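You operate a simulated robot arm through the tools that you are given. There is no shell and no other tool.

Carry out the task below with a simulated two-armed robot. There is one attempt and no reset: what you move stays moved.

JOB
Turn the size knob to 12. Take the blue bale from the middle shelf of the tooling bench and put it on the oven bench. Turn the green knob to -2. Count the steel pots on the top of the yellow table, then put as many of the talc tubs from the top of the yellow table on the top of the brown cabinet. Put the yellow slab from the top of the yellow table on the lower shelf of the blue shelving. Put the black rubber ring on the middle shelf of the tooling bench. Take the brass rod from the red tray and leave it on the top of the wide trolley. Put one of the filters from the top shelf of the grey shelving on the upper shelf of the grey shelving. Any order will do. Set down upright: talc tub.

The check looks at the end state, three seconds after you hand in, the way a careful person would. Anything else that was tipped, shoved, dropped, spilled or broken makes it a failure.

ROBOT AND FRAMES
Two 7-joint arms with fingered hands on one trunk, on a base that drives. Base frame: it is fixed to the floor where the robot stands at the start and does not move with it; the origin is under the middle of the robot, x ahead of it, y to its left, z up; the surface under the hand at the start is at about z = 864. Units: mm, rad, N and s.
The left shoulder is at the start at [73, 173, 1178], the right one opposite. With the tool pointing down near the work surface each hand reaches from about 420 to 800 mm from the robot's upright axis, wherever it stands, measured 20 degrees to its own side. Places, roughly: black rubber ring (6x6x3 cm) [1200, -3200, 600]; blue bale [1500, 250, 500]; brass rod (24x4x2 cm) [3500, 1300, 700]; filter (6x6x16 cm) [8100, 6500, 1700]; green knob [3000, -1200, 800]; lower shelf of the blue shelving [800, -3000, 600]; middle shelf of the tooling bench [1600, 300, 400]; oven bench [-500, 3300, 800]; size knob [500, 0, 900]; steel pot (6x6x4 cm) [3100, -2000, 800]; talc tub (7x7x9 cm) [3300, -1400, 800]; top of the brown cabinet [5300, -700, 800]; top of the wide trolley [2200, 4100, 700]; upper shelf of the grey shelving [8300, 6500, 1200]; yellow slab [3250, -1500, 750]. Payload 3.5 kg a hand.
The TCP of each hand is the grasp point between the finger pads, 30 mm short of the fingertips. In the tool frame z runs along the fingers and y along their closing line. The gripper opens to 104 mm. The gripper's body begins 35 mm behind the TCP. The gripper is a hand of 3 fingers: y runs from the thumb to the fingers, the wrist lies at [-15, -104, -178] in the tool frame.
Orientation is that of the tool frame in the base frame, as a unit quaternion [w, x, y, z]. With the fingers straight down and the wrist toward the robot, the tool's x, y and z point along [0, 1, 0], [1, 0, 0] and [0, 0, -1] of the base frame.

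CONTROLS
- The arms move only by the tool play_rows. It takes "left_deltas", "right_deltas" or both (then of equal length, played together; a hand with none holds still); each is text: rows parted by semicolons, each of 6 numbers parted by spaces: the shift along the tool's x, y, z in mm, then the turn, a rotation vector about the tool's x, y, z in rad. In form: x y z wx wy wz; .... A call has 1 to 20 rows; each row shifts and turns the commanded pose from where the row before left it, along the tool's axes as they then stand. A row lasts 0.2 s, in which the tool goes at most 50 mm and 0.15 rad; a call with a longer step from one row to the next is refused whole. A pose out of reach is approached as far as the arm can. The call stops where the force on the tool passes 40 N (or 10 N more than at its start, if that is more) or the arm is blocked; 0.2 s more then pass. In this call time passes only in rows, and 0.2 s behind the last. The reply holds the time, the measured pose of the TCP, the force on the tool along the base axes, the opening and the grip force, in the units named above and with some noise, with the torque about the TCP (base axes, N m) and any sound that the robot's microphone picked up.
- Cameras (640 x 400 px; columns grow to the right, rows downward): "scene" is now at [168.9, -12.5, 1360.6]; the picture's right is [-0.15, -0.99, 0.00], its down [-0.51, 0.08, -0.86] and it looks along [0.85, -0.13, -0.51] (base axes); focal length 241 px, centre (320, 200). "left" rides on the left gripper at [-64, -94, -117] in its tool frame; the picture's right is [-0.72, -0.33, 0.61], its down [0.64, -0.65, 0.40] and it looks along [0.27, 0.68, 0.68] (tool axes); focal length 238 px, centre (320, 200). "right" rides on the right gripper at [64, -94, -117] in its tool frame; the picture's right is [-0.72, 0.33, -0.61], its down [-0.64, -0.65, 0.40] and it looks along [-0.27, 0.68, 0.68] (tool axes); focal length 238 px, centre (320, 200). There is no depth. A picture from a camera that has moved, and an enlarged one, comes with that camera's place and axes in the base frame and with its lens.
- capture(camera): a new picture of that camera. No time passes.
- slide_trunk(by): slides the trunk up (or, below 0, down) by that many mm; the arms and the scene camera ride with it, the base frame stays. It gives what a move gives, with no picture.
- steer(legs): drives the robot by 1 to 6 legs, each [ahead, left, turn to the left] in mm, mm and rad, along the robot's own axes; the way and the turn of a leg run together, so that a leg with both is an arc; at most 1500 mm and 3.142 rad a leg. The arms and the cameras ride along, it lands a little off, and it stops where it bumps. It gives what a move gives.
- finger_targets(index, middle, thumb_bend, thumb_turn, hand): sets how far each is bent, from 0 (flat) to 1 (curled in); at 0.3 the hand is open as for a grip, at 0.7 the pads meet at the TCP. One left out holds its place. A second passes; each finger stops where it meets its share of the squeeze, and holds until it gets a number again. It is the only way to open and close the hand. It gives what a move gives, with no picture; readings hold the bend of each and the force on the fingers (four entries, about 0 where the hand has none), thumb and palm. thumb_turn goes from beside the hand (0) to across from the fingers (1), as for a grip.
- head_to(pan, tilt): turns the head with the scene camera to pan (to the left, within 1.501 rad either way) and tilt (down, from -0.506 to 1.204), counted from straight ahead of the robot. It gives what a move gives.
- zoom(camera, box): a new picture of the part [left, top, right, bottom] of that camera's present view, enlarged. No time passes.
- job_done(): hands the job in; it is judged then, once.

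Nothing tells you exact positions but the pictures and the camera data. Unless the task says otherwise, let go and move clear before handing in.

The tools are called after "Call:" by a JSON object that holds its "api" and its "payload". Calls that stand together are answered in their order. play_rows: Moves the arms, as the interface text tells. Its arguments: {"type":"object","properties":{"left_deltas":{"type":"string"},"right_deltas":{"type":"string"}},"required":[]} The other tools are called the same way: slide_trunk (by) slides the trunk up or down; finger_targets (index, middle, thumb_bend, thumb_turn, hand) moves the fingers one by one; steer (legs) drives the base; head_to (pan, tilt) turns the head that bears the scene camera; capture (camera) takes a picture; zoom (camera, box) takes an enlarged picture of a part of a camera's view; job_done () hands the job in.

At the start:

```text
clock: 0.0
left_position: [540.3, 172.2, 1255.4]
left_tcp_rot: [0.001, 0.707, 0.707, 0.0]
left_ft_force: [-0.5, -0.4, 0.5]
left_ft_torque: [-0.01, -0.02, -0.01]
left_opening: 103.4
left_gripper_force: 0.0
left_shape: jaw
left_bend: [0.3, 0.3, 0.3, 0.98]
left_finger forces: [0.1, 0.0, 0.0, 0.0, 0.0, 0.1]
right_position: [548.4, -214.7, 1257.1]
right_tcp_rot: [0.0, 0.708, 0.707, 0.0]
right_ft_force: [-1.6, 0.9, 0.9]
right_ft_torque: [0.02, 0.02, 0.02]
right_opening: 103.7
right_gripper_force: 0.0
right_shape: jaw
right_bend: [0.3, 0.3, 0.3, 0.98]
right_finger forces: [0.0, 0.0, 0.1, 0.0, 0.0, 0.0]
trunk travel left (down, up): [-275.0, 479.0]
robot x, y, heading: [-0.2, -0.6, -0.007]
head pan, tilt: [-0.15, 0.538]
```

scene: 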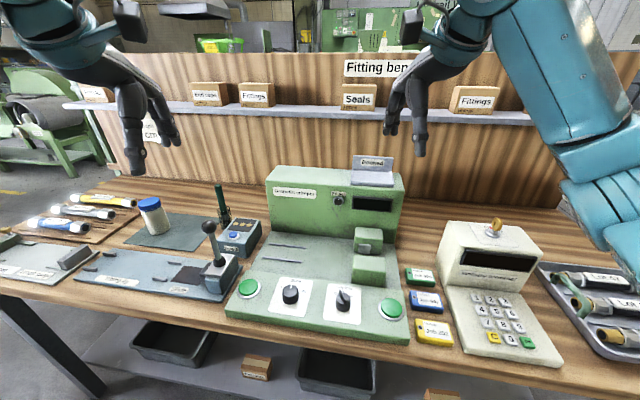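
right: 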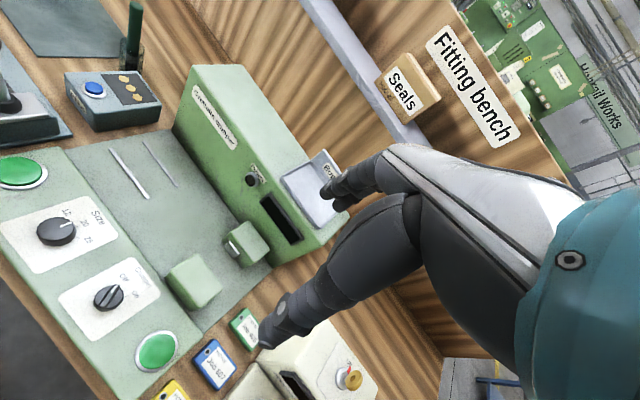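
left: 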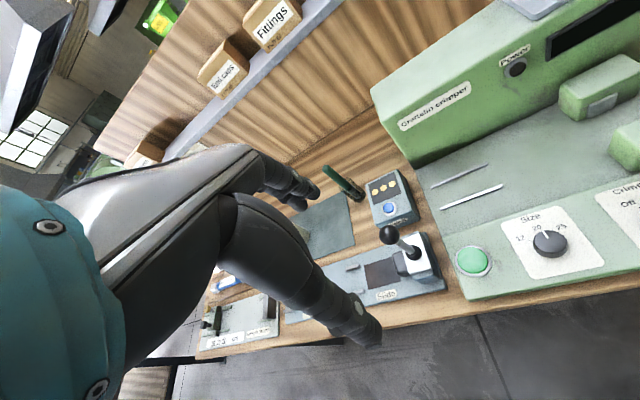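

I see the fitting bench with a green machine that bears the size knob (left dial) ahead. I'll look closer at the dial first.

Call:
{"api": "zoom", "payload": {"camera": "scene", "box": [240, 260, 400, 360]}}

Call:
{"api": "zoom", "payload": {"camera": "left", "box": [480, 180, 640, 280]}}

Call:
{"api": "zoom", "payload": {"camera": "right", "box": [0, 180, 160, 280]}}

```text
4.00 times, centred on (320, 310) of scene
camera zoom: at [168.9, -12.5, 1360.6], right [-0.15, -0.99, 0.0], down [-0.51, 0.08, -0.86], along [0.85, -0.13, -0.51], focal length 963 px, centre (320, -240)
```

zoom: 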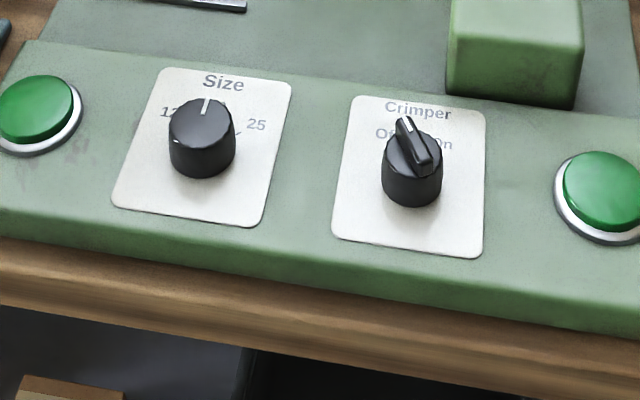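

```text
4.00 times, centred on (560, 230) of left
camera zoom: at [447.7, 106.9, 1373.5], right [-0.33, -0.72, -0.61], down [-0.65, 0.64, -0.4], along [0.68, 0.27, -0.68], focal length 953 px, centre (-640, 80)
```

zoom: 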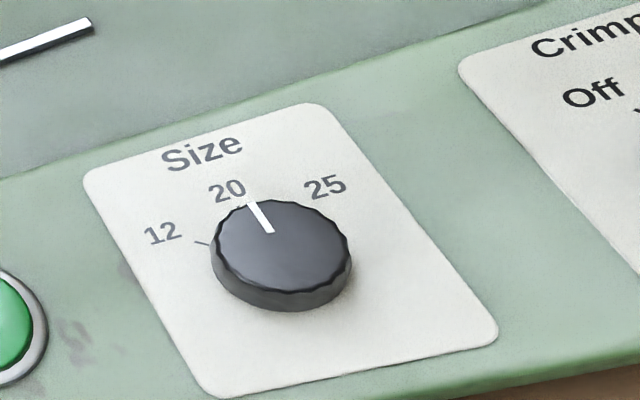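

```text
4.00 times, centred on (80, 230) of right
camera zoom: at [454.4, -151.0, 1372.4], right [0.33, -0.72, 0.61], down [-0.65, -0.64, -0.4], along [0.68, -0.27, -0.68], focal length 953 px, centre (1280, 80)
```

zoom: 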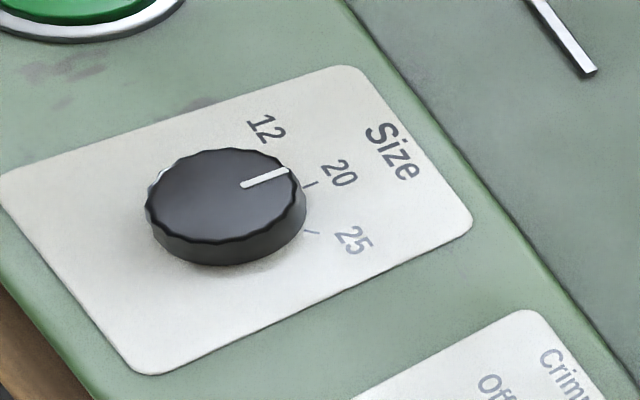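

The size knob points at 20, with 12 to its left, at about [533, -2, 905]. Before acting I'll look around with the head to map the surroundings.

Call:
{"api": "head_to", "payload": {"pan": 0.0, "tilt": 0.05}}

Call:
{"api": "capture", "payload": {"camera": "scene"}}

Call:
{"api": "head_to", "payload": {"pan": 1.2, "tilt": 0.1}}

Call:
{"api": "capture", "payload": {"camera": "scene"}}

Call:
{"api": "head_to", "payload": {"pan": -1.2, "tilt": 0.1}}

Call:
{"api": "capture", "payload": {"camera": "scene"}}

```text
clock: 0.9
left_position: [539.9, 172.5, 1255.6]
left_tcp_rot: [0.0, 0.707, 0.707, 0.0]
left_ft_force: [-0.7, -0.3, 0.2]
left_ft_torque: [0.01, 0.0, 0.01]
left_opening: 103.8
left_gripper_force: 0.1
left_shape: jaw
left_bend: [0.3, 0.3, 0.3, 0.98]
left_finger forces: [0.0, 0.0, 0.0, 0.0, 0.0, 0.0]
right_position: [548.7, -214.9, 1255.7]
right_tcp_rot: [-0.001, 0.707, 0.707, 0.001]
right_ft_force: [1.0, -0.5, 0.6]
right_ft_torque: [0.0, 0.01, 0.01]
right_opening: 103.8
right_gripper_force: 0.1
right_shape: jaw
right_bend: [0.3, 0.3, 0.3, 0.98]
right_finger forces: [0.0, 0.1, 0.0, 0.0, 0.0, 0.0]
trunk travel left (down, up): [-275.0, 479.0]
robot x, y, heading: [-0.4, -3.2, 0.001]
head pan, tilt: [0.0, 0.051]
```

```text
taken
camera scene: at [171.0, 1.0, 1405.5], right [0.0, -1.0, 0.0], down [-0.05, 0.0, -1.0], along [1.0, 0.0, -0.05], focal length 241 px, centre (320, 200)
```

scene: 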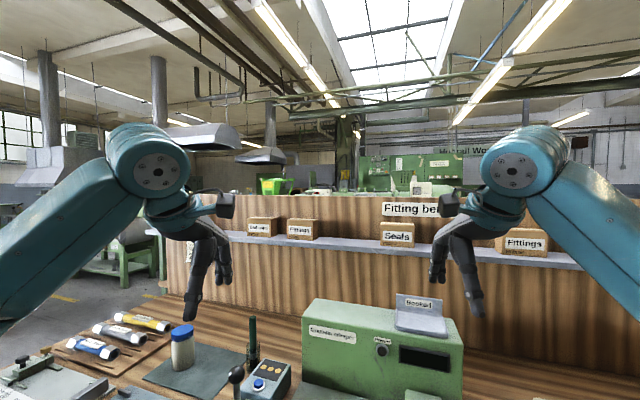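

```text
clock: 2.3
left_position: [541.2, 171.6, 1255.3]
left_tcp_rot: [0.0, 0.707, 0.707, -0.001]
left_ft_force: [0.0, 0.5, 0.0]
left_ft_torque: [0.03, -0.01, 0.02]
left_opening: 103.7
left_gripper_force: 0.1
left_shape: jaw
left_bend: [0.3, 0.3, 0.3, 0.98]
left_finger forces: [0.0, 0.0, 0.0, 0.0, 0.1, 0.1]
right_position: [548.7, -215.0, 1255.8]
right_tcp_rot: [0.0, 0.707, 0.707, 0.0]
right_ft_force: [-0.4, 0.0, 0.2]
right_ft_torque: [0.0, 0.0, -0.04]
right_opening: 103.8
right_gripper_force: 0.0
right_shape: jaw
right_bend: [0.3, 0.3, 0.3, 0.98]
right_finger forces: [0.0, 0.0, 0.0, 0.1, 0.0, 0.0]
trunk travel left (down, up): [-275.0, 479.0]
robot x, y, heading: [-1.9, -1.5, -0.004]
head pan, tilt: [1.201, 0.099]
```

```text
taken
camera scene: at [113.2, 86.8, 1401.1], right [0.93, -0.36, 0.0], down [-0.04, -0.09, -1.0], along [0.36, 0.93, -0.1], focal length 241 px, centre (320, 200)
```

scene: 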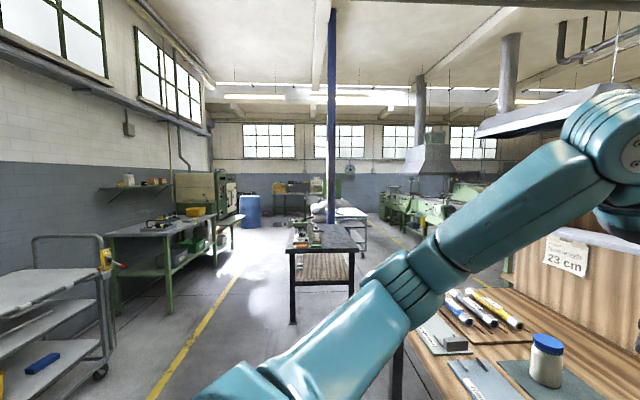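

```text
clock: 4.5
left_position: [539.3, 171.5, 1255.4]
left_tcp_rot: [0.0, 0.707, 0.707, 0.0]
left_ft_force: [0.9, 0.2, -0.6]
left_ft_torque: [0.01, 0.02, -0.01]
left_opening: 103.7
left_gripper_force: 0.0
left_shape: jaw
left_bend: [0.3, 0.3, 0.3, 0.98]
left_finger forces: [0.0, 0.0, 0.0, 0.0, 0.0, 0.0]
right_position: [549.0, -215.1, 1256.5]
right_tcp_rot: [0.0, 0.707, 0.708, -0.001]
right_ft_force: [0.0, 0.0, -0.2]
right_ft_torque: [0.0, -0.04, 0.0]
right_opening: 103.4
right_gripper_force: 0.0
right_shape: jaw
right_bend: [0.3, 0.3, 0.3, 0.98]
right_finger forces: [0.0, 0.0, 0.0, 0.1, 0.1, 0.0]
trunk travel left (down, up): [-275.0, 479.0]
robot x, y, heading: [1.6, -0.4, -0.004]
head pan, tilt: [-1.201, 0.099]
```

```text
taken
camera scene: at [113.2, -84.8, 1401.1], right [-0.93, -0.36, 0.0], down [-0.04, 0.09, -1.0], along [0.36, -0.93, -0.1], focal length 241 px, centre (320, 200)
```

scene: 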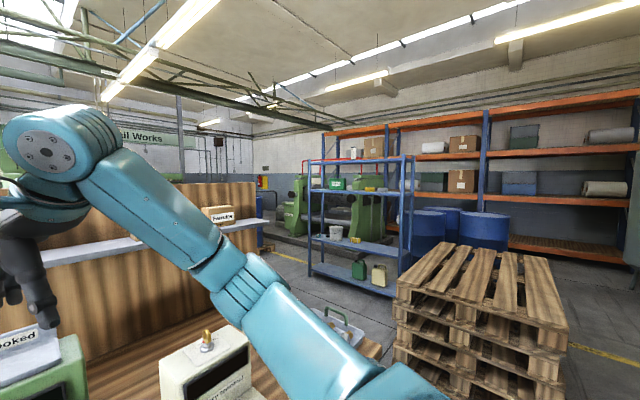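

I can see the workshop: oven bench and wide trolley to the left, blue shelving to the right. I'll zoom on the shelving and look in other directions.

Call:
{"api": "zoom", "payload": {"camera": "scene", "box": [280, 140, 440, 300]}}

Call:
{"api": "head_to", "payload": {"pan": 1.5, "tilt": 0.2}}

Call:
{"api": "capture", "payload": {"camera": "scene"}}

Call:
{"api": "head_to", "payload": {"pan": -1.5, "tilt": 0.3}}

Call:
{"api": "capture", "payload": {"camera": "scene"}}

```text
2.50 times, centred on (360, 220) of scene
camera zoom: at [113.2, -84.8, 1401.1], right [-0.93, -0.36, 0.0], down [-0.04, 0.09, -1.0], along [0.36, -0.93, -0.1], focal length 602 px, centre (220, 150)
```

zoom: 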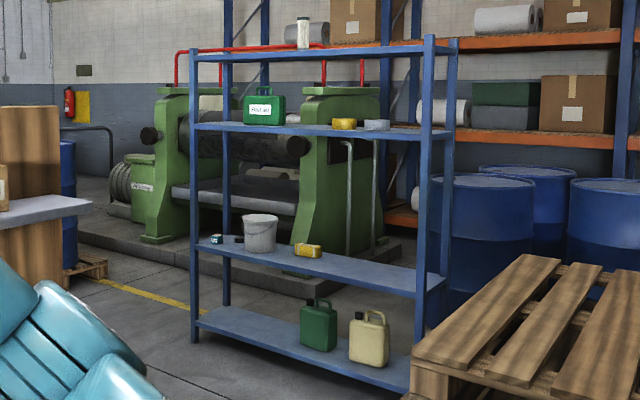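

```text
clock: 6.9
left_position: [540.7, 172.0, 1256.6]
left_tcp_rot: [-0.001, 0.708, 0.707, 0.0]
left_ft_force: [0.7, 0.2, 0.8]
left_ft_torque: [-0.02, 0.02, 0.01]
left_opening: 103.6
left_gripper_force: 0.1
left_shape: jaw
left_bend: [0.3, 0.3, 0.3, 0.98]
left_finger forces: [0.0, 0.0, 0.0, 0.0, 0.1, 0.0]
right_position: [549.3, -215.5, 1256.1]
right_tcp_rot: [0.0, 0.707, 0.707, 0.001]
right_ft_force: [-0.2, 0.0, -0.7]
right_ft_torque: [-0.01, -0.03, -0.02]
right_opening: 103.5
right_gripper_force: 0.2
right_shape: jaw
right_bend: [0.3, 0.3, 0.3, 0.98]
right_finger forces: [0.1, 0.0, 0.1, 0.0, 0.1, 0.1]
trunk travel left (down, up): [-275.0, 479.0]
robot x, y, heading: [-1.5, 2.7, 0.001]
head pan, tilt: [1.499, 0.201]
```

```text
taken
camera scene: at [86.5, 93.9, 1391.7], right [1.0, -0.07, 0.0], down [-0.01, -0.2, -0.98], along [0.07, 0.98, -0.2], focal length 241 px, centre (320, 200)
```

scene: 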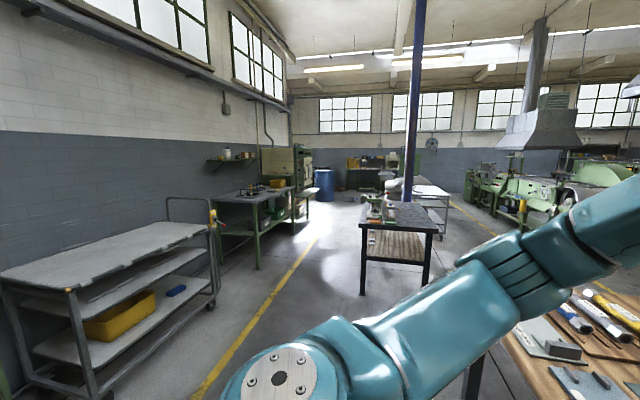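

```text
clock: 9.5
left_position: [539.2, 171.2, 1255.2]
left_tcp_rot: [-0.001, 0.707, 0.707, 0.0]
left_ft_force: [0.3, 0.2, -1.4]
left_ft_torque: [0.01, 0.03, 0.0]
left_opening: 103.7
left_gripper_force: 0.1
left_shape: jaw
left_bend: [0.3, 0.3, 0.3, 0.98]
left_finger forces: [0.0, 0.0, 0.0, 0.0, 0.0, 0.0]
right_position: [549.2, -214.4, 1255.5]
right_tcp_rot: [0.001, 0.707, 0.707, 0.0]
right_ft_force: [0.8, -0.1, 0.7]
right_ft_torque: [0.03, 0.04, 0.01]
right_opening: 103.5
right_gripper_force: 0.0
right_shape: jaw
right_bend: [0.3, 0.3, 0.3, 0.98]
right_finger forces: [0.0, 0.1, 0.1, 0.1, 0.0, 0.1]
trunk travel left (down, up): [-275.0, 479.0]
robot x, y, heading: [2.3, -0.6, 0.002]
head pan, tilt: [-1.499, 0.3]
```

```text
taken
camera scene: at [86.5, -92.1, 1382.4], right [-1.0, -0.07, 0.0], down [-0.02, 0.29, -0.96], along [0.07, -0.95, -0.3], focal length 241 px, centre (320, 200)
```

scene: 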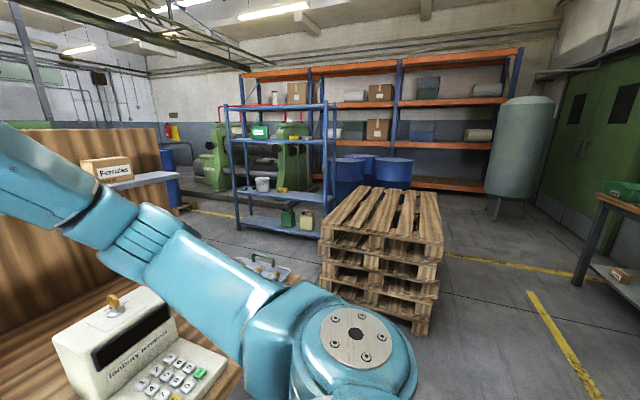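

Black ring sits on the left end of the blue shelving's lower shelf; the oven bench is the green-legged table by the left wall. Now I'll turn the size knob first: bring the right hand above it.

Call:
{"api": "head_to", "payload": {"pan": 0.0, "tilt": 0.85}}

Call:
{"api": "play_rows", "payload": {"right_deltas": "42 -3 0 0 0 0; 42 -3 0 0 0 0; 42 -3 0 0 0 0; 42 -3 0 0 0 0; 44 -4 0 0 0 0; 0 0 45 0 0 0; 0 0 45 0 0 0; 0 0 45 0 0 0; 0 0 45 0 0 0; 0 0 45 0 0 0"}}

Call:
{"api": "capture", "payload": {"camera": "scene"}}

Call:
{"api": "capture", "payload": {"camera": "right"}}

Call:
{"api": "capture", "payload": {"camera": "left"}}

```text
clock: 11.1
left_position: [539.8, 172.2, 1255.8]
left_tcp_rot: [-0.001, 0.707, 0.707, 0.0]
left_ft_force: [0.3, 0.1, -1.1]
left_ft_torque: [0.01, 0.01, 0.03]
left_opening: 103.6
left_gripper_force: 0.0
left_shape: jaw
left_bend: [0.3, 0.3, 0.3, 0.98]
left_finger forces: [0.1, 0.1, 0.0, 0.1, 0.0, 0.1]
right_position: [549.5, -214.6, 1255.3]
right_tcp_rot: [0.001, 0.707, 0.707, 0.001]
right_ft_force: [-0.1, -0.4, 0.1]
right_ft_torque: [0.0, 0.04, 0.04]
right_opening: 103.6
right_gripper_force: 0.1
right_shape: jaw
right_bend: [0.3, 0.3, 0.3, 0.98]
right_finger forces: [0.0, 0.0, 0.1, 0.0, 0.1, 0.0]
trunk travel left (down, up): [-275.0, 479.0]
robot x, y, heading: [2.3, -0.3, 0.003]
head pan, tilt: [0.0, 0.85]
```

```text
clock: 13.3
left_position: [540.0, 171.8, 1256.2]
left_tcp_rot: [0.0, 0.707, 0.707, 0.001]
left_ft_force: [0.5, 0.6, -0.1]
left_ft_torque: [0.03, -0.01, -0.01]
left_opening: 103.5
left_gripper_force: 0.0
left_shape: jaw
left_bend: [0.3, 0.3, 0.3, 0.98]
left_finger forces: [0.0, 0.0, 0.1, 0.1, 0.0, 0.0]
right_position: [530.8, -2.4, 1029.1]
right_tcp_rot: [0.0, 0.707, 0.707, 0.001]
right_ft_force: [-1.1, -0.6, 1.2]
right_ft_torque: [0.01, 0.02, -0.01]
right_opening: 103.7
right_gripper_force: 0.1
right_shape: jaw
right_bend: [0.3, 0.3, 0.3, 0.98]
right_finger forces: [0.1, 0.0, 0.1, 0.0, 0.0, 0.0]
trunk travel left (down, up): [-275.0, 479.0]
robot x, y, heading: [-0.7, -1.4, 0.003]
head pan, tilt: [0.0, 0.85]
```

```text
taken
camera scene: at [158.3, 0.8, 1334.0], right [0.0, -1.0, 0.0], down [-0.75, 0.0, -0.66], along [0.66, 0.0, -0.75], focal length 241 px, centre (320, 200)
```

scene: 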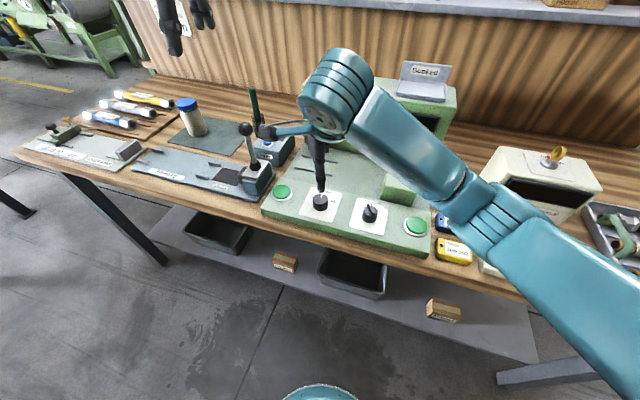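

```text
taken
camera right: at [436.1, 61.3, 1145.4], right [0.33, -0.72, 0.61], down [-0.65, -0.64, -0.4], along [0.68, -0.27, -0.68], focal length 238 px, centre (320, 200)
```

right: 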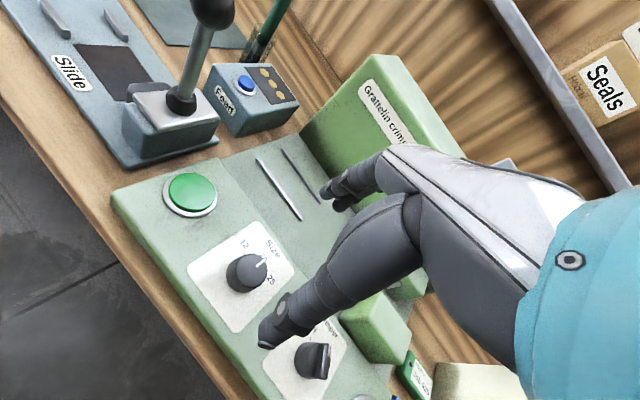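

```text
taken
camera left: at [448.0, 106.7, 1373.4], right [-0.33, -0.72, -0.61], down [-0.65, 0.64, -0.4], along [0.68, 0.27, -0.68], focal length 238 px, centre (320, 200)
```

left: 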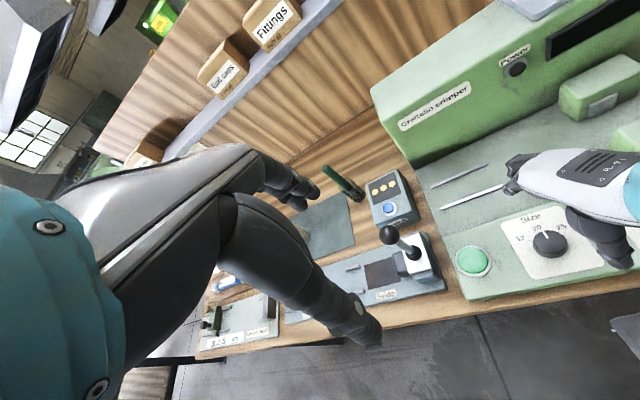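

The right hand is above the knob. I'll zoom in to measure the knob's centre and the dial marks.

Call:
{"api": "zoom", "payload": {"camera": "right", "box": [170, 200, 330, 300]}}

Call:
{"api": "zoom", "payload": {"camera": "scene", "box": [280, 160, 400, 235]}}

Call:
{"api": "zoom", "payload": {"camera": "left", "box": [480, 180, 640, 280]}}

```text
4.00 times, centred on (250, 250) of right
camera zoom: at [436.1, 61.3, 1145.4], right [0.33, -0.72, 0.61], down [-0.65, -0.64, -0.4], along [0.68, -0.27, -0.68], focal length 953 px, centre (600, 0)
```

zoom: 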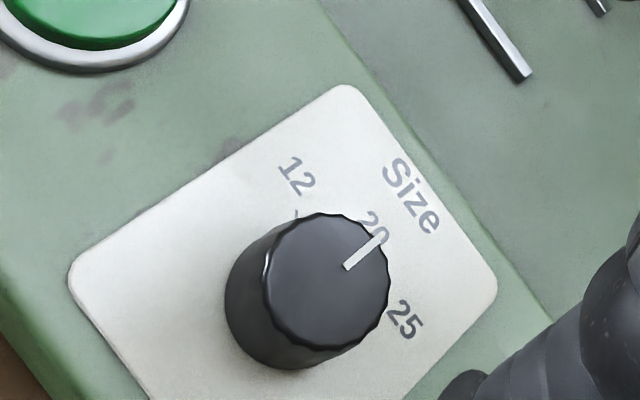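

```text
5.33 times, centred on (340, 198) of scene
camera zoom: at [158.3, 0.8, 1334.0], right [0.0, -1.0, 0.0], down [-0.75, 0.0, -0.66], along [0.66, 0.0, -0.75], focal length 1284 px, centre (213, 213)
```

zoom: 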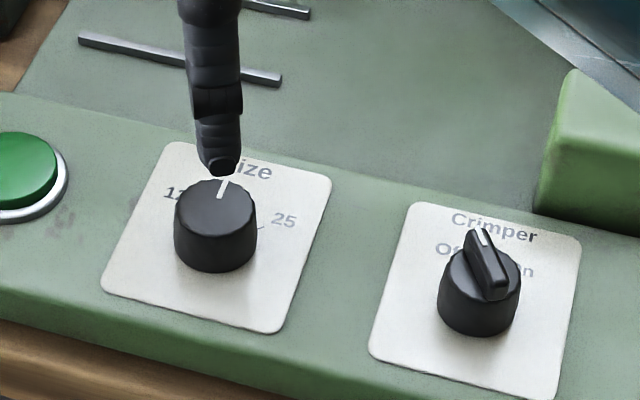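

```text
4.00 times, centred on (560, 230) of left
camera zoom: at [448.0, 106.7, 1373.4], right [-0.33, -0.72, -0.61], down [-0.65, 0.64, -0.4], along [0.68, 0.27, -0.68], focal length 953 px, centre (-640, 80)
```

zoom: 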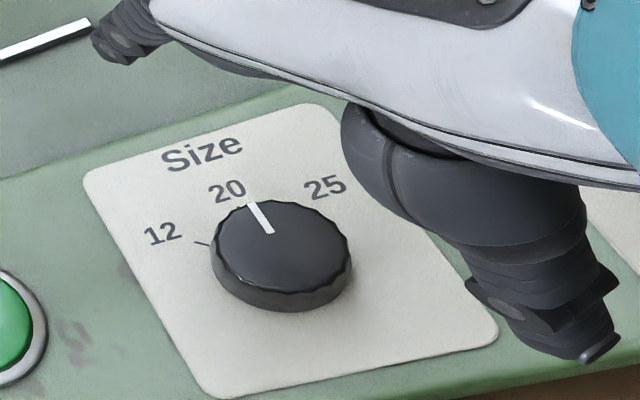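

Knob centre about [533.5, -1, 907], ~37 mm wide. I'll lower the right hand around it, stopping a bit high to check.

Call:
{"api": "play_rows", "payload": {"right_deltas": "1 3 30 0 0 0; 0 0 30 0 0 0; 0 0 25 0 0 0; 0 0 17 0 0 0"}}

Call:
{"api": "zoom", "payload": {"camera": "right", "box": [200, 150, 440, 350]}}

Call:
{"api": "zoom", "payload": {"camera": "scene", "box": [280, 160, 400, 235]}}

Call:
{"api": "zoom", "payload": {"camera": "left", "box": [480, 180, 640, 280]}}

```text
clock: 14.3
left_position: [540.7, 171.8, 1256.6]
left_tcp_rot: [0.0, 0.707, 0.707, 0.0]
left_ft_force: [0.5, -0.4, -0.4]
left_ft_torque: [-0.04, 0.01, -0.01]
left_opening: 104.1
left_gripper_force: 0.1
left_shape: jaw
left_bend: [0.3, 0.3, 0.3, 0.98]
left_finger forces: [0.0, 0.1, 0.0, 0.0, 0.0, 0.0]
right_position: [537.3, -1.4, 929.7]
right_tcp_rot: [0.0, 0.707, 0.708, 0.001]
right_ft_force: [-0.7, -0.3, 0.6]
right_ft_torque: [0.01, 0.0, -0.01]
right_opening: 103.6
right_gripper_force: 0.2
right_shape: jaw
right_bend: [0.3, 0.3, 0.3, 0.98]
right_finger forces: [0.0, 0.1, 0.0, 0.0, 0.1, 0.0]
trunk travel left (down, up): [-275.0, 479.0]
robot x, y, heading: [-0.7, 1.5, 0.001]
head pan, tilt: [0.0, 0.85]
```

```text
2.00 times, centred on (320, 250) of right
camera zoom: at [442.3, 62.5, 1045.9], right [0.33, -0.72, 0.61], down [-0.65, -0.64, -0.4], along [0.68, -0.27, -0.68], focal length 477 px, centre (320, 100)
```

zoom: 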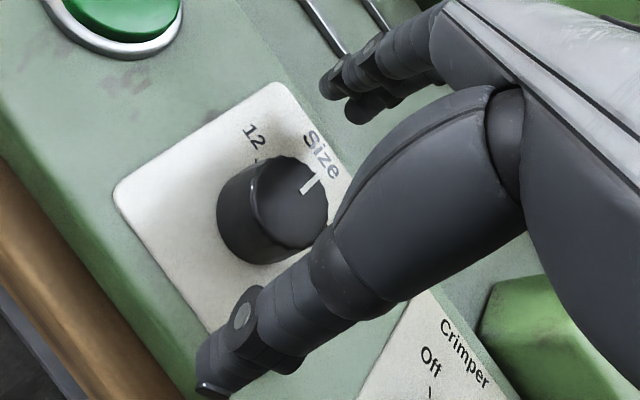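

```text
5.33 times, centred on (340, 198) of scene
camera zoom: at [158.0, 1.0, 1334.1], right [0.0, -1.0, 0.0], down [-0.75, 0.0, -0.66], along [0.66, 0.0, -0.75], focal length 1284 px, centre (213, 213)
```

zoom: 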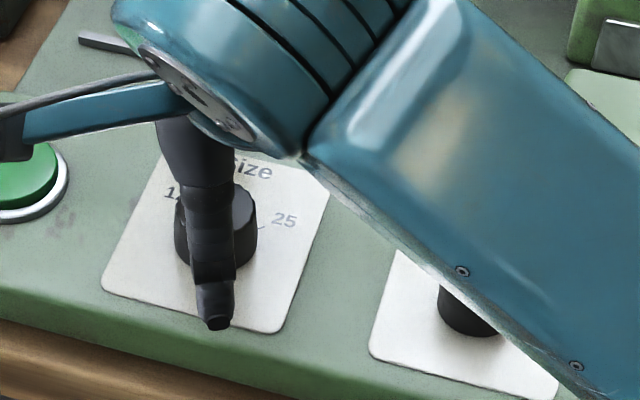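

```text
4.00 times, centred on (560, 230) of left
camera zoom: at [447.7, 106.9, 1373.6], right [-0.33, -0.72, -0.61], down [-0.65, 0.64, -0.4], along [0.68, 0.27, -0.68], focal length 953 px, centre (-640, 80)
```

zoom: 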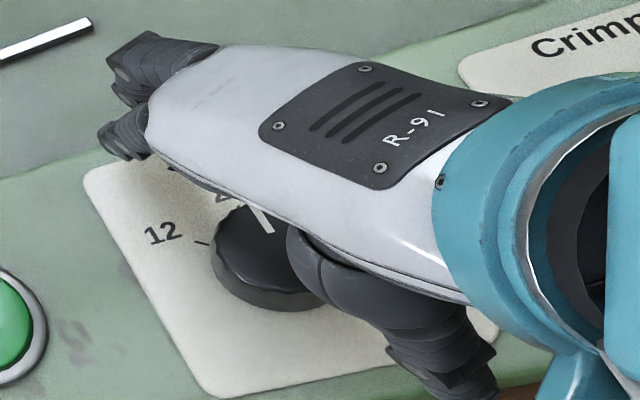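

The hand straddles the knob, slightly too far ahead. I'll shift 4 mm back, lower 9 mm more and close the fingers.

Call:
{"api": "play_rows", "payload": {"right_deltas": "0 -4 5 0 0 0; 0 0 4 0 0 0; 0 0 0 0 0 0"}}

Call:
{"api": "finger_targets", "payload": {"hand": "right", "index": 0.7, "middle": 0.7, "thumb_bend": 0.7}}

Call:
{"api": "zoom", "payload": {"camera": "right", "box": [200, 150, 440, 350]}}

```text
clock: 15.1
left_position: [541.0, 172.3, 1255.4]
left_tcp_rot: [0.0, 0.707, 0.707, 0.0]
left_ft_force: [-0.9, 0.6, -0.4]
left_ft_torque: [-0.01, -0.01, -0.01]
left_opening: 103.8
left_gripper_force: 0.0
left_shape: jaw
left_bend: [0.3, 0.3, 0.3, 0.98]
left_finger forces: [0.0, 0.1, 0.0, 0.0, 0.0, 0.0]
right_position: [532.2, -1.0, 919.9]
right_tcp_rot: [0.0, 0.707, 0.708, 0.0]
right_ft_force: [-0.4, 0.3, 0.9]
right_ft_torque: [0.01, -0.02, 0.01]
right_opening: 103.8
right_gripper_force: 0.0
right_shape: jaw
right_bend: [0.3, 0.3, 0.3, 0.98]
right_finger forces: [0.0, 0.0, 0.0, 0.0, 0.1, 0.0]
trunk travel left (down, up): [-275.0, 479.0]
robot x, y, heading: [-2.4, -0.2, 0.002]
head pan, tilt: [0.0, 0.85]
```

```text
clock: 16.1
left_position: [542.0, 171.1, 1254.9]
left_tcp_rot: [-0.001, 0.707, 0.707, -0.001]
left_ft_force: [0.5, -0.1, 0.1]
left_ft_torque: [0.01, 0.06, -0.02]
left_opening: 104.0
left_gripper_force: 0.0
left_shape: jaw
left_bend: [0.3, 0.3, 0.3, 0.98]
left_finger forces: [0.0, 0.1, 0.0, 0.0, 0.0, 0.1]
right_position: [534.4, -2.1, 919.9]
right_tcp_rot: [0.0, 0.707, 0.707, 0.0]
right_ft_force: [13.9, -1.4, 3.3]
right_ft_torque: [-0.07, -0.4, -0.03]
right_opening: 29.1
right_gripper_force: 15.0
right_shape: fingers
right_bend: [0.57, 0.62, 0.62, 0.97]
right_finger forces: [11.2, 9.7, 0.1, 0.0, 7.8, 0.1]
trunk travel left (down, up): [-275.0, 479.0]
robot x, y, heading: [-1.6, -4.2, 0.003]
head pan, tilt: [0.0, 0.85]
```

```text
2.00 times, centred on (320, 250) of right
camera zoom: at [439.3, 61.6, 1036.8], right [0.32, -0.72, 0.61], down [-0.65, -0.64, -0.4], along [0.68, -0.27, -0.68], focal length 477 px, centre (320, 100)
```

zoom: 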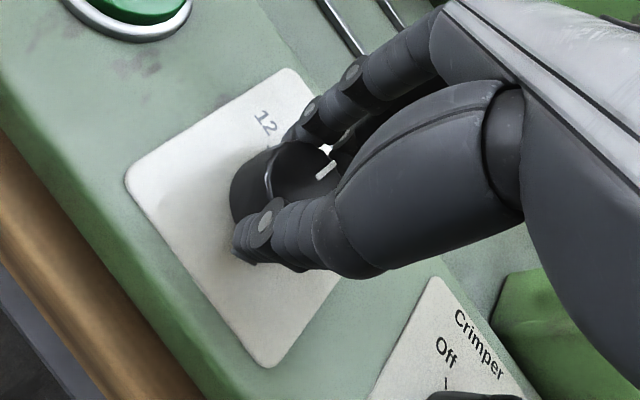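

The knob is held. Now I rotate the hand counter-clockwise (seen from above) in steps and watch the pointer.

Call:
{"api": "play_rows", "payload": {"right_deltas": "0 2 0 0 0 -0.1; 0 0 0 0 0 -0.14; 0 0 0 0 0 -0.14; 0 0 0 0 0 -0.14; 0 0 0 0 0 -0.14"}}

Call:
{"api": "zoom", "payload": {"camera": "right", "box": [200, 150, 440, 350]}}

Call:
{"api": "zoom", "payload": {"camera": "left", "box": [480, 180, 640, 280]}}

```text
clock: 17.3
left_position: [541.3, 172.4, 1255.9]
left_tcp_rot: [-0.001, 0.707, 0.707, -0.001]
left_ft_force: [-0.5, -0.1, 0.6]
left_ft_torque: [0.0, 0.0, -0.02]
left_opening: 103.6
left_gripper_force: 0.0
left_shape: jaw
left_bend: [0.3, 0.3, 0.3, 0.98]
left_finger forces: [0.1, 0.0, 0.1, 0.0, 0.0, 0.0]
right_position: [534.8, -1.4, 919.8]
right_tcp_rot: [0.001, 0.438, 0.899, 0.001]
right_ft_force: [12.0, 0.3, 3.9]
right_ft_torque: [0.0, -0.35, -0.02]
right_opening: 29.4
right_gripper_force: 14.3
right_shape: fingers
right_bend: [0.58, 0.62, 0.62, 0.97]
right_finger forces: [8.7, 10.5, 0.0, 0.0, 9.5, 0.0]
trunk travel left (down, up): [-275.0, 479.0]
robot x, y, heading: [-0.8, 1.7, -0.002]
head pan, tilt: [0.0, 0.85]
```

```text
2.00 times, centred on (320, 250) of right
camera zoom: at [420.8, -9.6, 1036.6], right [0.7, -0.37, 0.61], down [-0.12, -0.91, -0.4], along [0.71, 0.21, -0.68], focal length 477 px, centre (320, 100)
```

zoom: 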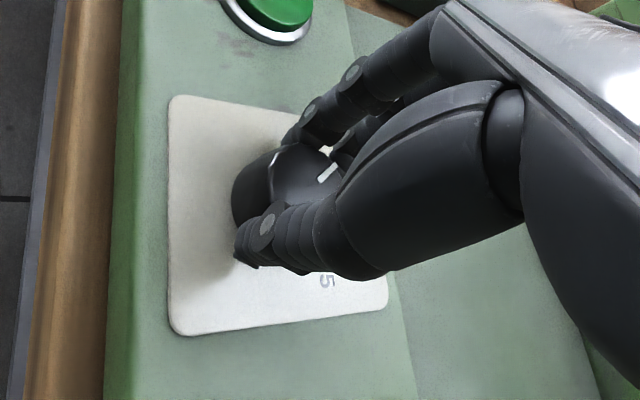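

```text
4.00 times, centred on (560, 230) of left
camera zoom: at [448.8, 106.8, 1373.2], right [-0.33, -0.72, -0.61], down [-0.65, 0.64, -0.4], along [0.68, 0.27, -0.68], focal length 953 px, centre (-640, 80)
```

zoom: 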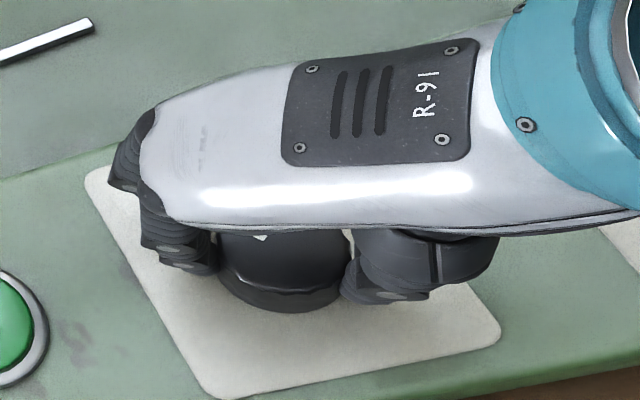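

The knob turns with the hand without slip (38° so far; marks are about 50° apart). I'll turn the remaining ~12° and open.

Call:
{"api": "play_rows", "payload": {"right_deltas": "0 0 0 0 0 -0.11; 0 0 0 0 0 -0.105; 0 0 0 0 0 0"}}

Call:
{"api": "finger_targets", "payload": {"hand": "right", "index": 0.3, "middle": 0.3, "thumb_bend": 0.3}}

Call:
{"api": "play_rows", "payload": {"right_deltas": "0 0 -30 0 0 0; 0 0 -40 0 0 0; 0 0 -45 0 0 0; 0 0 -45 0 0 0; 0 0 -45 0 0 0"}}

Call:
{"api": "zoom", "payload": {"camera": "left", "box": [480, 180, 640, 280]}}

Call:
{"api": "capture", "payload": {"camera": "right"}}

```text
clock: 18.1
left_position: [540.9, 172.0, 1255.7]
left_tcp_rot: [0.0, 0.707, 0.707, 0.0]
left_ft_force: [-0.9, -0.5, 0.2]
left_ft_torque: [-0.03, -0.03, 0.02]
left_opening: 103.5
left_gripper_force: 0.1
left_shape: jaw
left_bend: [0.3, 0.3, 0.3, 0.98]
left_finger forces: [0.1, 0.0, 0.0, 0.0, 0.0, 0.0]
right_position: [535.5, -1.1, 920.9]
right_tcp_rot: [0.0, 0.34, 0.94, -0.001]
right_ft_force: [13.0, 2.0, 6.3]
right_ft_torque: [0.05, -0.36, -0.03]
right_opening: 29.3
right_gripper_force: 14.9
right_shape: fingers
right_bend: [0.58, 0.62, 0.62, 0.97]
right_finger forces: [8.9, 11.6, 0.0, 0.0, 9.5, 0.1]
trunk travel left (down, up): [-275.0, 479.0]
robot x, y, heading: [1.5, 0.9, 0.003]
head pan, tilt: [0.0, 0.85]
```

```text
clock: 19.1
left_position: [539.0, 171.5, 1256.0]
left_tcp_rot: [0.0, 0.707, 0.707, 0.0]
left_ft_force: [-0.6, 0.3, 0.2]
left_ft_torque: [-0.02, 0.04, 0.01]
left_opening: 103.6
left_gripper_force: 0.0
left_shape: jaw
left_bend: [0.3, 0.3, 0.3, 0.98]
left_finger forces: [0.1, 0.1, 0.1, 0.0, 0.1, 0.0]
right_position: [533.3, -2.4, 920.3]
right_tcp_rot: [0.0, 0.34, 0.941, -0.001]
right_ft_force: [1.0, 0.8, 0.1]
right_ft_torque: [0.0, 0.0, 0.0]
right_opening: 102.8
right_gripper_force: 0.1
right_shape: fingers
right_bend: [0.3, 0.3, 0.3, 0.98]
right_finger forces: [0.0, 0.0, 0.0, 0.0, 0.0, 0.0]
trunk travel left (down, up): [-275.0, 479.0]
robot x, y, heading: [1.6, 0.7, -0.002]
head pan, tilt: [0.0, 0.85]
```

```text
clock: 20.3
left_position: [540.4, 172.0, 1255.3]
left_tcp_rot: [0.0, 0.707, 0.707, 0.0]
left_ft_force: [0.0, 0.0, -0.1]
left_ft_torque: [-0.02, -0.01, 0.02]
left_opening: 103.7
left_gripper_force: 0.0
left_shape: jaw
left_bend: [0.3, 0.3, 0.3, 0.98]
left_finger forces: [0.1, 0.0, 0.0, 0.1, 0.0, 0.0]
right_position: [534.7, -1.4, 1125.6]
right_tcp_rot: [-0.001, 0.341, 0.94, 0.0]
right_ft_force: [0.4, 0.1, 0.4]
right_ft_torque: [0.01, -0.01, -0.03]
right_opening: 102.9
right_gripper_force: 0.1
right_shape: fingers
right_bend: [0.3, 0.3, 0.3, 0.98]
right_finger forces: [0.1, 0.1, 0.0, 0.0, 0.0, 0.0]
trunk travel left (down, up): [-275.0, 479.0]
robot x, y, heading: [-1.0, -1.8, 0.001]
head pan, tilt: [0.0, 0.85]
```

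```text
4.00 times, centred on (560, 230) of left
camera zoom: at [447.4, 107.1, 1373.7], right [-0.33, -0.72, -0.61], down [-0.65, 0.64, -0.4], along [0.68, 0.27, -0.68], focal length 953 px, centre (-640, 80)
```

zoom: 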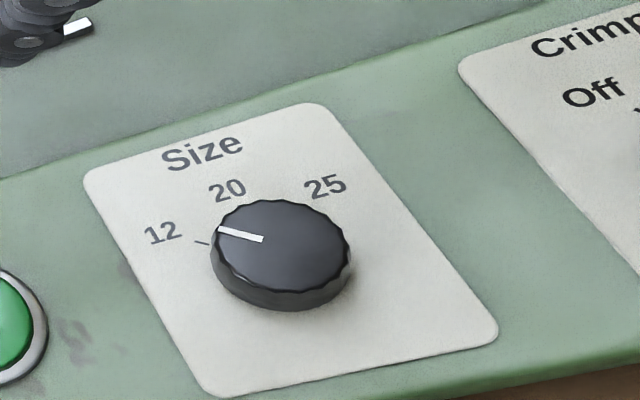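

```text
taken
camera right: at [425.8, -33.2, 1242.3], right [0.76, -0.21, 0.61], down [0.07, -0.91, -0.4], along [0.64, 0.35, -0.68], focal length 238 px, centre (320, 200)
```

right: 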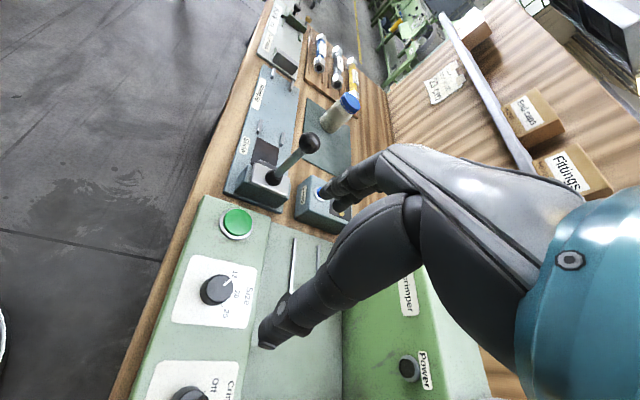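

The pointer looks to be at 12. I'll verify with closer views.

Call:
{"api": "zoom", "payload": {"camera": "right", "box": [160, 240, 280, 340]}}

Call:
{"api": "zoom", "payload": {"camera": "scene", "box": [290, 165, 390, 235]}}

```text
4.00 times, centred on (220, 290) of right
camera zoom: at [425.8, -33.2, 1242.3], right [0.76, -0.21, 0.61], down [0.07, -0.91, -0.4], along [0.64, 0.35, -0.68], focal length 953 px, centre (720, -160)
```

zoom: 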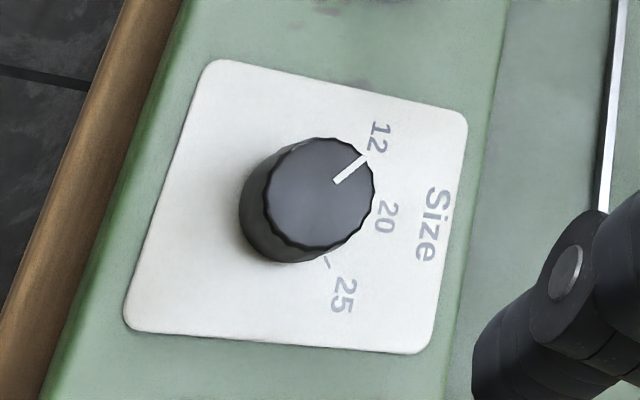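

```text
5.71 times, centred on (340, 200) of scene
camera zoom: at [157.7, 1.2, 1334.1], right [0.0, -1.0, 0.0], down [-0.75, 0.0, -0.66], along [0.66, 0.0, -0.75], focal length 1376 px, centre (206, 200)
```

zoom: 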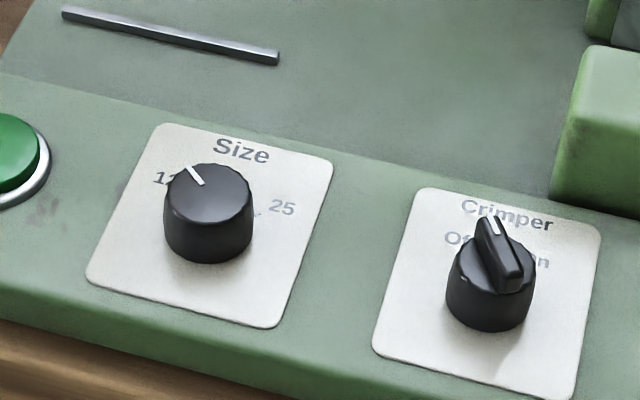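

The pointer lines up with the 12 mark. Next I raise and tuck the arms, then head around the left end of the bench to reach the tooling bench.

Call:
{"api": "play_rows", "payload": {"right_deltas": "0 0 -45 0 0 0; 0 0 -45 0 0 0; 0 0 -45 0 0 0; 0 0 0 0 0 0.146; 0 0 0 0 0 0.146; 0 0 0 0 0 0.146; 0 0 0 0 0 0.146; 0 0 0 0 0 0.146; 0 0 0 0 0 0.146; -43 -17 0 0 0 0; -43 -17 0 0 0 0; -43 -17 0 0 0 0; -43 -17 0 0 0 0; -43 -17 0 0 0 0", "left_deltas": "0 0 0 0 0 0; 0 0 0 0 0 0; 0 0 0 0 0 0; 0 0 0 0 0 0; 0 0 0 0 0 0; 0 0 0 0 0 0; 0 0 0 0 0 0; 0 0 0 0 0 0; 0 0 0 0 0 0; 6 -18 0 0 0 0; 6 -18 0 0 0 0; 6 -18 0 0 0 0; 6 -18 0 0 0 0; 6 -18 0 0 0 0"}}

Call:
{"api": "head_to", "payload": {"pan": 0.9, "tilt": 0.5}}

Call:
{"api": "capture", "payload": {"camera": "scene"}}

```text
clock: 23.3
left_position: [449.0, 201.1, 1255.6]
left_tcp_rot: [0.0, 0.707, 0.707, 0.0]
left_ft_force: [1.1, 0.1, 0.3]
left_ft_torque: [0.02, -0.03, -0.03]
left_opening: 103.8
left_gripper_force: 0.2
left_shape: jaw
left_bend: [0.3, 0.3, 0.3, 0.98]
left_finger forces: [0.0, 0.1, 0.0, 0.0, 0.0, 0.0]
right_position: [444.5, -219.3, 1259.7]
right_tcp_rot: [0.0, 0.708, 0.706, 0.0]
right_ft_force: [-0.6, -0.1, 0.0]
right_ft_torque: [0.02, -0.03, -0.01]
right_opening: 102.6
right_gripper_force: 0.1
right_shape: fingers
right_bend: [0.3, 0.3, 0.3, 0.98]
right_finger forces: [0.0, 0.1, 0.0, 0.1, 0.1, 0.0]
trunk travel left (down, up): [-275.0, 479.0]
robot x, y, heading: [-2.4, 0.1, -0.001]
head pan, tilt: [0.0, 0.85]
```

```text
clock: 24.5
left_position: [449.7, 202.2, 1256.0]
left_tcp_rot: [0.0, 0.708, 0.707, 0.0]
left_ft_force: [-0.8, -0.2, 0.0]
left_ft_torque: [0.01, 0.01, 0.0]
left_opening: 103.5
left_gripper_force: 0.0
left_shape: jaw
left_bend: [0.3, 0.3, 0.3, 0.98]
left_finger forces: [0.0, 0.1, 0.1, 0.1, 0.0, 0.0]
right_position: [447.1, -216.8, 1259.3]
right_tcp_rot: [0.0, 0.708, 0.706, 0.0]
right_ft_force: [-0.3, -0.7, -0.5]
right_ft_torque: [0.0, -0.03, 0.02]
right_opening: 102.8
right_gripper_force: 0.1
right_shape: fingers
right_bend: [0.3, 0.3, 0.3, 0.98]
right_finger forces: [0.0, 0.0, 0.0, 0.0, 0.1, 0.1]
trunk travel left (down, up): [-275.0, 479.0]
robot x, y, heading: [1.9, -0.5, 0.0]
head pan, tilt: [0.901, 0.499]
```

```text
taken
camera scene: at [136.4, 72.2, 1364.0], right [0.78, -0.62, 0.0], down [-0.3, -0.38, -0.88], along [0.55, 0.69, -0.48], focal length 241 px, centre (320, 200)
```

scene: 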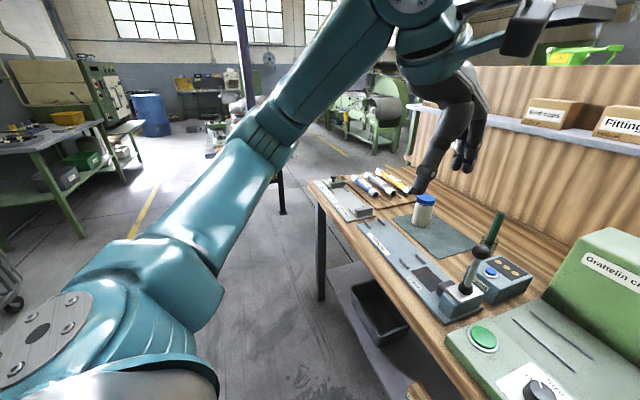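

The floor left of the bench is clear. I'll back off, turn left, and drive past the bench's left end.

Call:
{"api": "steer", "payload": {"legs": [[-150, 0, 0], [0, 0, 1.571], [1500, 0, 0], [0, 0, -1.571]]}}

Call:
{"api": "head_to", "payload": {"pan": 0.0, "tilt": 0.3}}

Call:
{"api": "capture", "payload": {"camera": "scene"}}

Call:
{"api": "head_to", "payload": {"pan": -0.8, "tilt": 0.3}}

Call:
{"api": "capture", "payload": {"camera": "scene"}}

```text
clock: 40.5
left_position: [347.6, 1707.2, 1256.0]
left_tcp_rot: [0.0, 0.706, 0.708, -0.001]
left_ft_force: [0.9, 0.0, -0.1]
left_ft_torque: [-0.02, -0.01, -0.01]
left_opening: 103.7
left_gripper_force: 0.0
left_shape: jaw
left_bend: [0.3, 0.3, 0.3, 0.98]
left_finger forces: [0.0, 0.0, 0.0, 0.0, 0.0, 0.1]
right_position: [344.4, 1286.7, 1260.2]
right_tcp_rot: [0.0, 0.708, 0.706, 0.0]
right_ft_force: [0.3, 0.1, 0.1]
right_ft_torque: [0.01, 0.01, -0.05]
right_opening: 102.9
right_gripper_force: 0.0
right_shape: fingers
right_bend: [0.3, 0.3, 0.3, 0.98]
right_finger forces: [0.0, 0.0, 0.0, 0.1, 0.1, 0.0]
trunk travel left (down, up): [-275.0, 479.0]
robot x, y, heading: [-99.6, 1506.6, -0.006]
head pan, tilt: [0.901, 0.499]
```

```text
clock: 41.7
left_position: [347.9, 1707.8, 1254.9]
left_tcp_rot: [0.0, 0.708, 0.706, 0.0]
left_ft_force: [0.2, -0.5, -0.5]
left_ft_torque: [0.03, 0.0, 0.0]
left_opening: 103.5
left_gripper_force: 0.1
left_shape: jaw
left_bend: [0.3, 0.3, 0.3, 0.98]
left_finger forces: [0.0, 0.1, 0.0, 0.0, 0.0, 0.0]
right_position: [345.4, 1288.9, 1259.3]
right_tcp_rot: [0.0, 0.707, 0.707, -0.001]
right_ft_force: [-0.7, 0.1, 0.2]
right_ft_torque: [-0.01, -0.04, -0.02]
right_opening: 102.5
right_gripper_force: 0.0
right_shape: fingers
right_bend: [0.3, 0.3, 0.3, 0.98]
right_finger forces: [0.1, 0.0, 0.1, 0.0, 0.0, 0.0]
trunk travel left (down, up): [-275.0, 479.0]
robot x, y, heading: [-101.8, 1509.7, -0.005]
head pan, tilt: [0.0, 0.3]
```

```text
taken
camera scene: at [71.6, 1506.8, 1382.4], right [0.0, -1.0, 0.0], down [-0.3, 0.0, -0.96], along [0.96, 0.0, -0.3], focal length 241 px, centre (320, 200)
```

scene: 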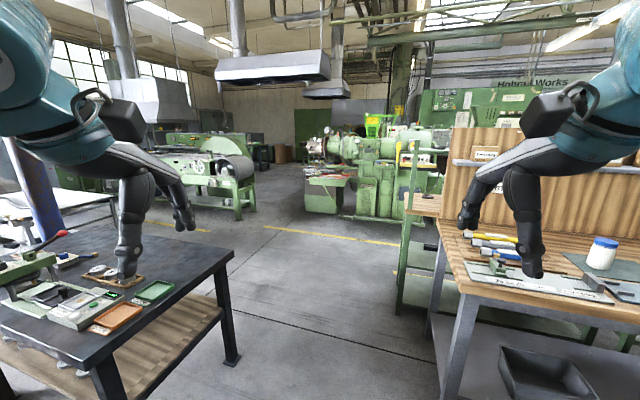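

```text
clock: 42.8
left_position: [349.2, 1707.0, 1255.7]
left_tcp_rot: [0.0, 0.707, 0.707, 0.0]
left_ft_force: [0.2, -0.3, 0.5]
left_ft_torque: [0.02, 0.0, -0.01]
left_opening: 103.8
left_gripper_force: 0.1
left_shape: jaw
left_bend: [0.3, 0.3, 0.3, 0.98]
left_finger forces: [0.0, 0.0, 0.0, 0.0, 0.1, 0.0]
right_position: [345.2, 1287.8, 1257.8]
right_tcp_rot: [0.0, 0.708, 0.706, 0.0]
right_ft_force: [-0.2, -0.1, 0.2]
right_ft_torque: [-0.01, 0.01, -0.01]
right_opening: 103.0
right_gripper_force: 0.1
right_shape: fingers
right_bend: [0.3, 0.3, 0.3, 0.98]
right_finger forces: [0.1, 0.1, 0.1, 0.0, 0.1, 0.0]
trunk travel left (down, up): [-275.0, 479.0]
robot x, y, heading: [-100.4, 1508.6, -0.001]
head pan, tilt: [-0.799, 0.3]
```

```text
taken
camera scene: at [43.3, 1439.8, 1382.4], right [-0.72, -0.7, 0.0], down [-0.21, 0.21, -0.96], along [0.67, -0.68, -0.3], focal length 241 px, centre (320, 200)
```

scene: 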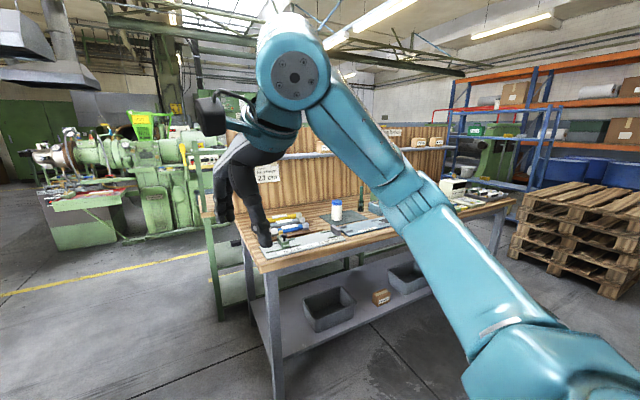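

The tooling bench is the green-framed bench behind the fitting bench. The lane between it and the dark table is clear, so I drive ahead.

Call:
{"api": "steer", "payload": {"legs": [[1500, -60, 0], [600, -100, 0]]}}

Call:
{"api": "head_to", "payload": {"pan": -1.3, "tilt": 0.4}}

Call:
{"api": "capture", "payload": {"camera": "scene"}}

Call:
{"api": "head_to", "payload": {"pan": -0.3, "tilt": 0.3}}

Call:
{"api": "capture", "payload": {"camera": "scene"}}

```text
refused: leg 1 is longer than a leg can be; nothing moved
```

```text
clock: 43.7
left_position: [348.8, 1708.0, 1255.3]
left_tcp_rot: [0.0, 0.707, 0.707, 0.001]
left_ft_force: [-0.1, -0.3, 0.1]
left_ft_torque: [0.02, -0.01, 0.02]
left_opening: 103.8
left_gripper_force: 0.1
left_shape: jaw
left_bend: [0.3, 0.3, 0.3, 0.98]
left_finger forces: [0.0, 0.0, 0.0, 0.0, 0.0, 0.0]
right_position: [346.3, 1288.6, 1258.2]
right_tcp_rot: [0.001, 0.708, 0.707, -0.001]
right_ft_force: [0.5, 0.3, 0.2]
right_ft_torque: [-0.05, -0.03, -0.01]
right_opening: 102.5
right_gripper_force: 0.0
right_shape: fingers
right_bend: [0.3, 0.3, 0.3, 0.98]
right_finger forces: [0.0, 0.0, 0.0, 0.0, 0.0, 0.0]
trunk travel left (down, up): [-275.0, 479.0]
robot x, y, heading: [-102.3, 1506.4, -0.003]
head pan, tilt: [-1.3, 0.4]
```

```text
taken
camera scene: at [3.0, 1417.5, 1373.2], right [-0.96, -0.27, 0.0], down [-0.1, 0.37, -0.92], along [0.25, -0.89, -0.39], focal length 241 px, centre (320, 200)
```

scene: 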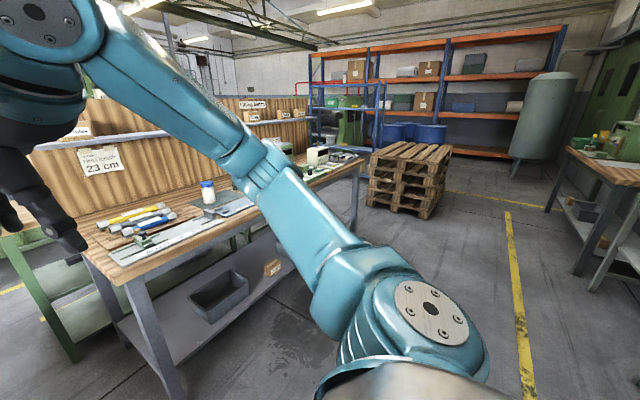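

```text
clock: 45.0
left_position: [348.7, 1707.9, 1255.9]
left_tcp_rot: [0.0, 0.707, 0.707, 0.0]
left_ft_force: [0.7, 0.6, -0.1]
left_ft_torque: [0.03, -0.01, -0.03]
left_opening: 103.8
left_gripper_force: 0.1
left_shape: jaw
left_bend: [0.3, 0.3, 0.3, 0.98]
left_finger forces: [0.0, 0.0, 0.0, 0.0, 0.0, 0.0]
right_position: [345.0, 1287.6, 1258.3]
right_tcp_rot: [0.001, 0.708, 0.707, 0.0]
right_ft_force: [-0.6, -0.5, -1.0]
right_ft_torque: [-0.01, -0.03, -0.02]
right_opening: 102.8
right_gripper_force: 0.1
right_shape: fingers
right_bend: [0.3, 0.3, 0.3, 0.98]
right_finger forces: [0.0, 0.1, 0.1, 0.0, 0.0, 0.1]
trunk travel left (down, up): [-275.0, 479.0]
robot x, y, heading: [-100.9, 1508.0, -0.002]
head pan, tilt: [-0.3, 0.3]
```

```text
taken
camera scene: at [67.4, 1479.0, 1382.4], right [-0.3, -0.95, 0.0], down [-0.28, 0.09, -0.96], along [0.91, -0.28, -0.3], focal length 241 px, centre (320, 200)
```

scene: 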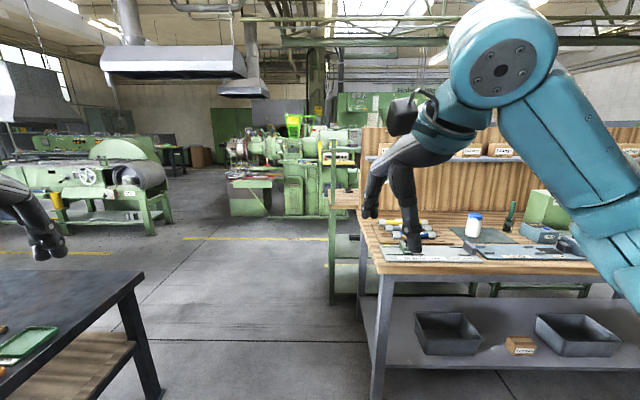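

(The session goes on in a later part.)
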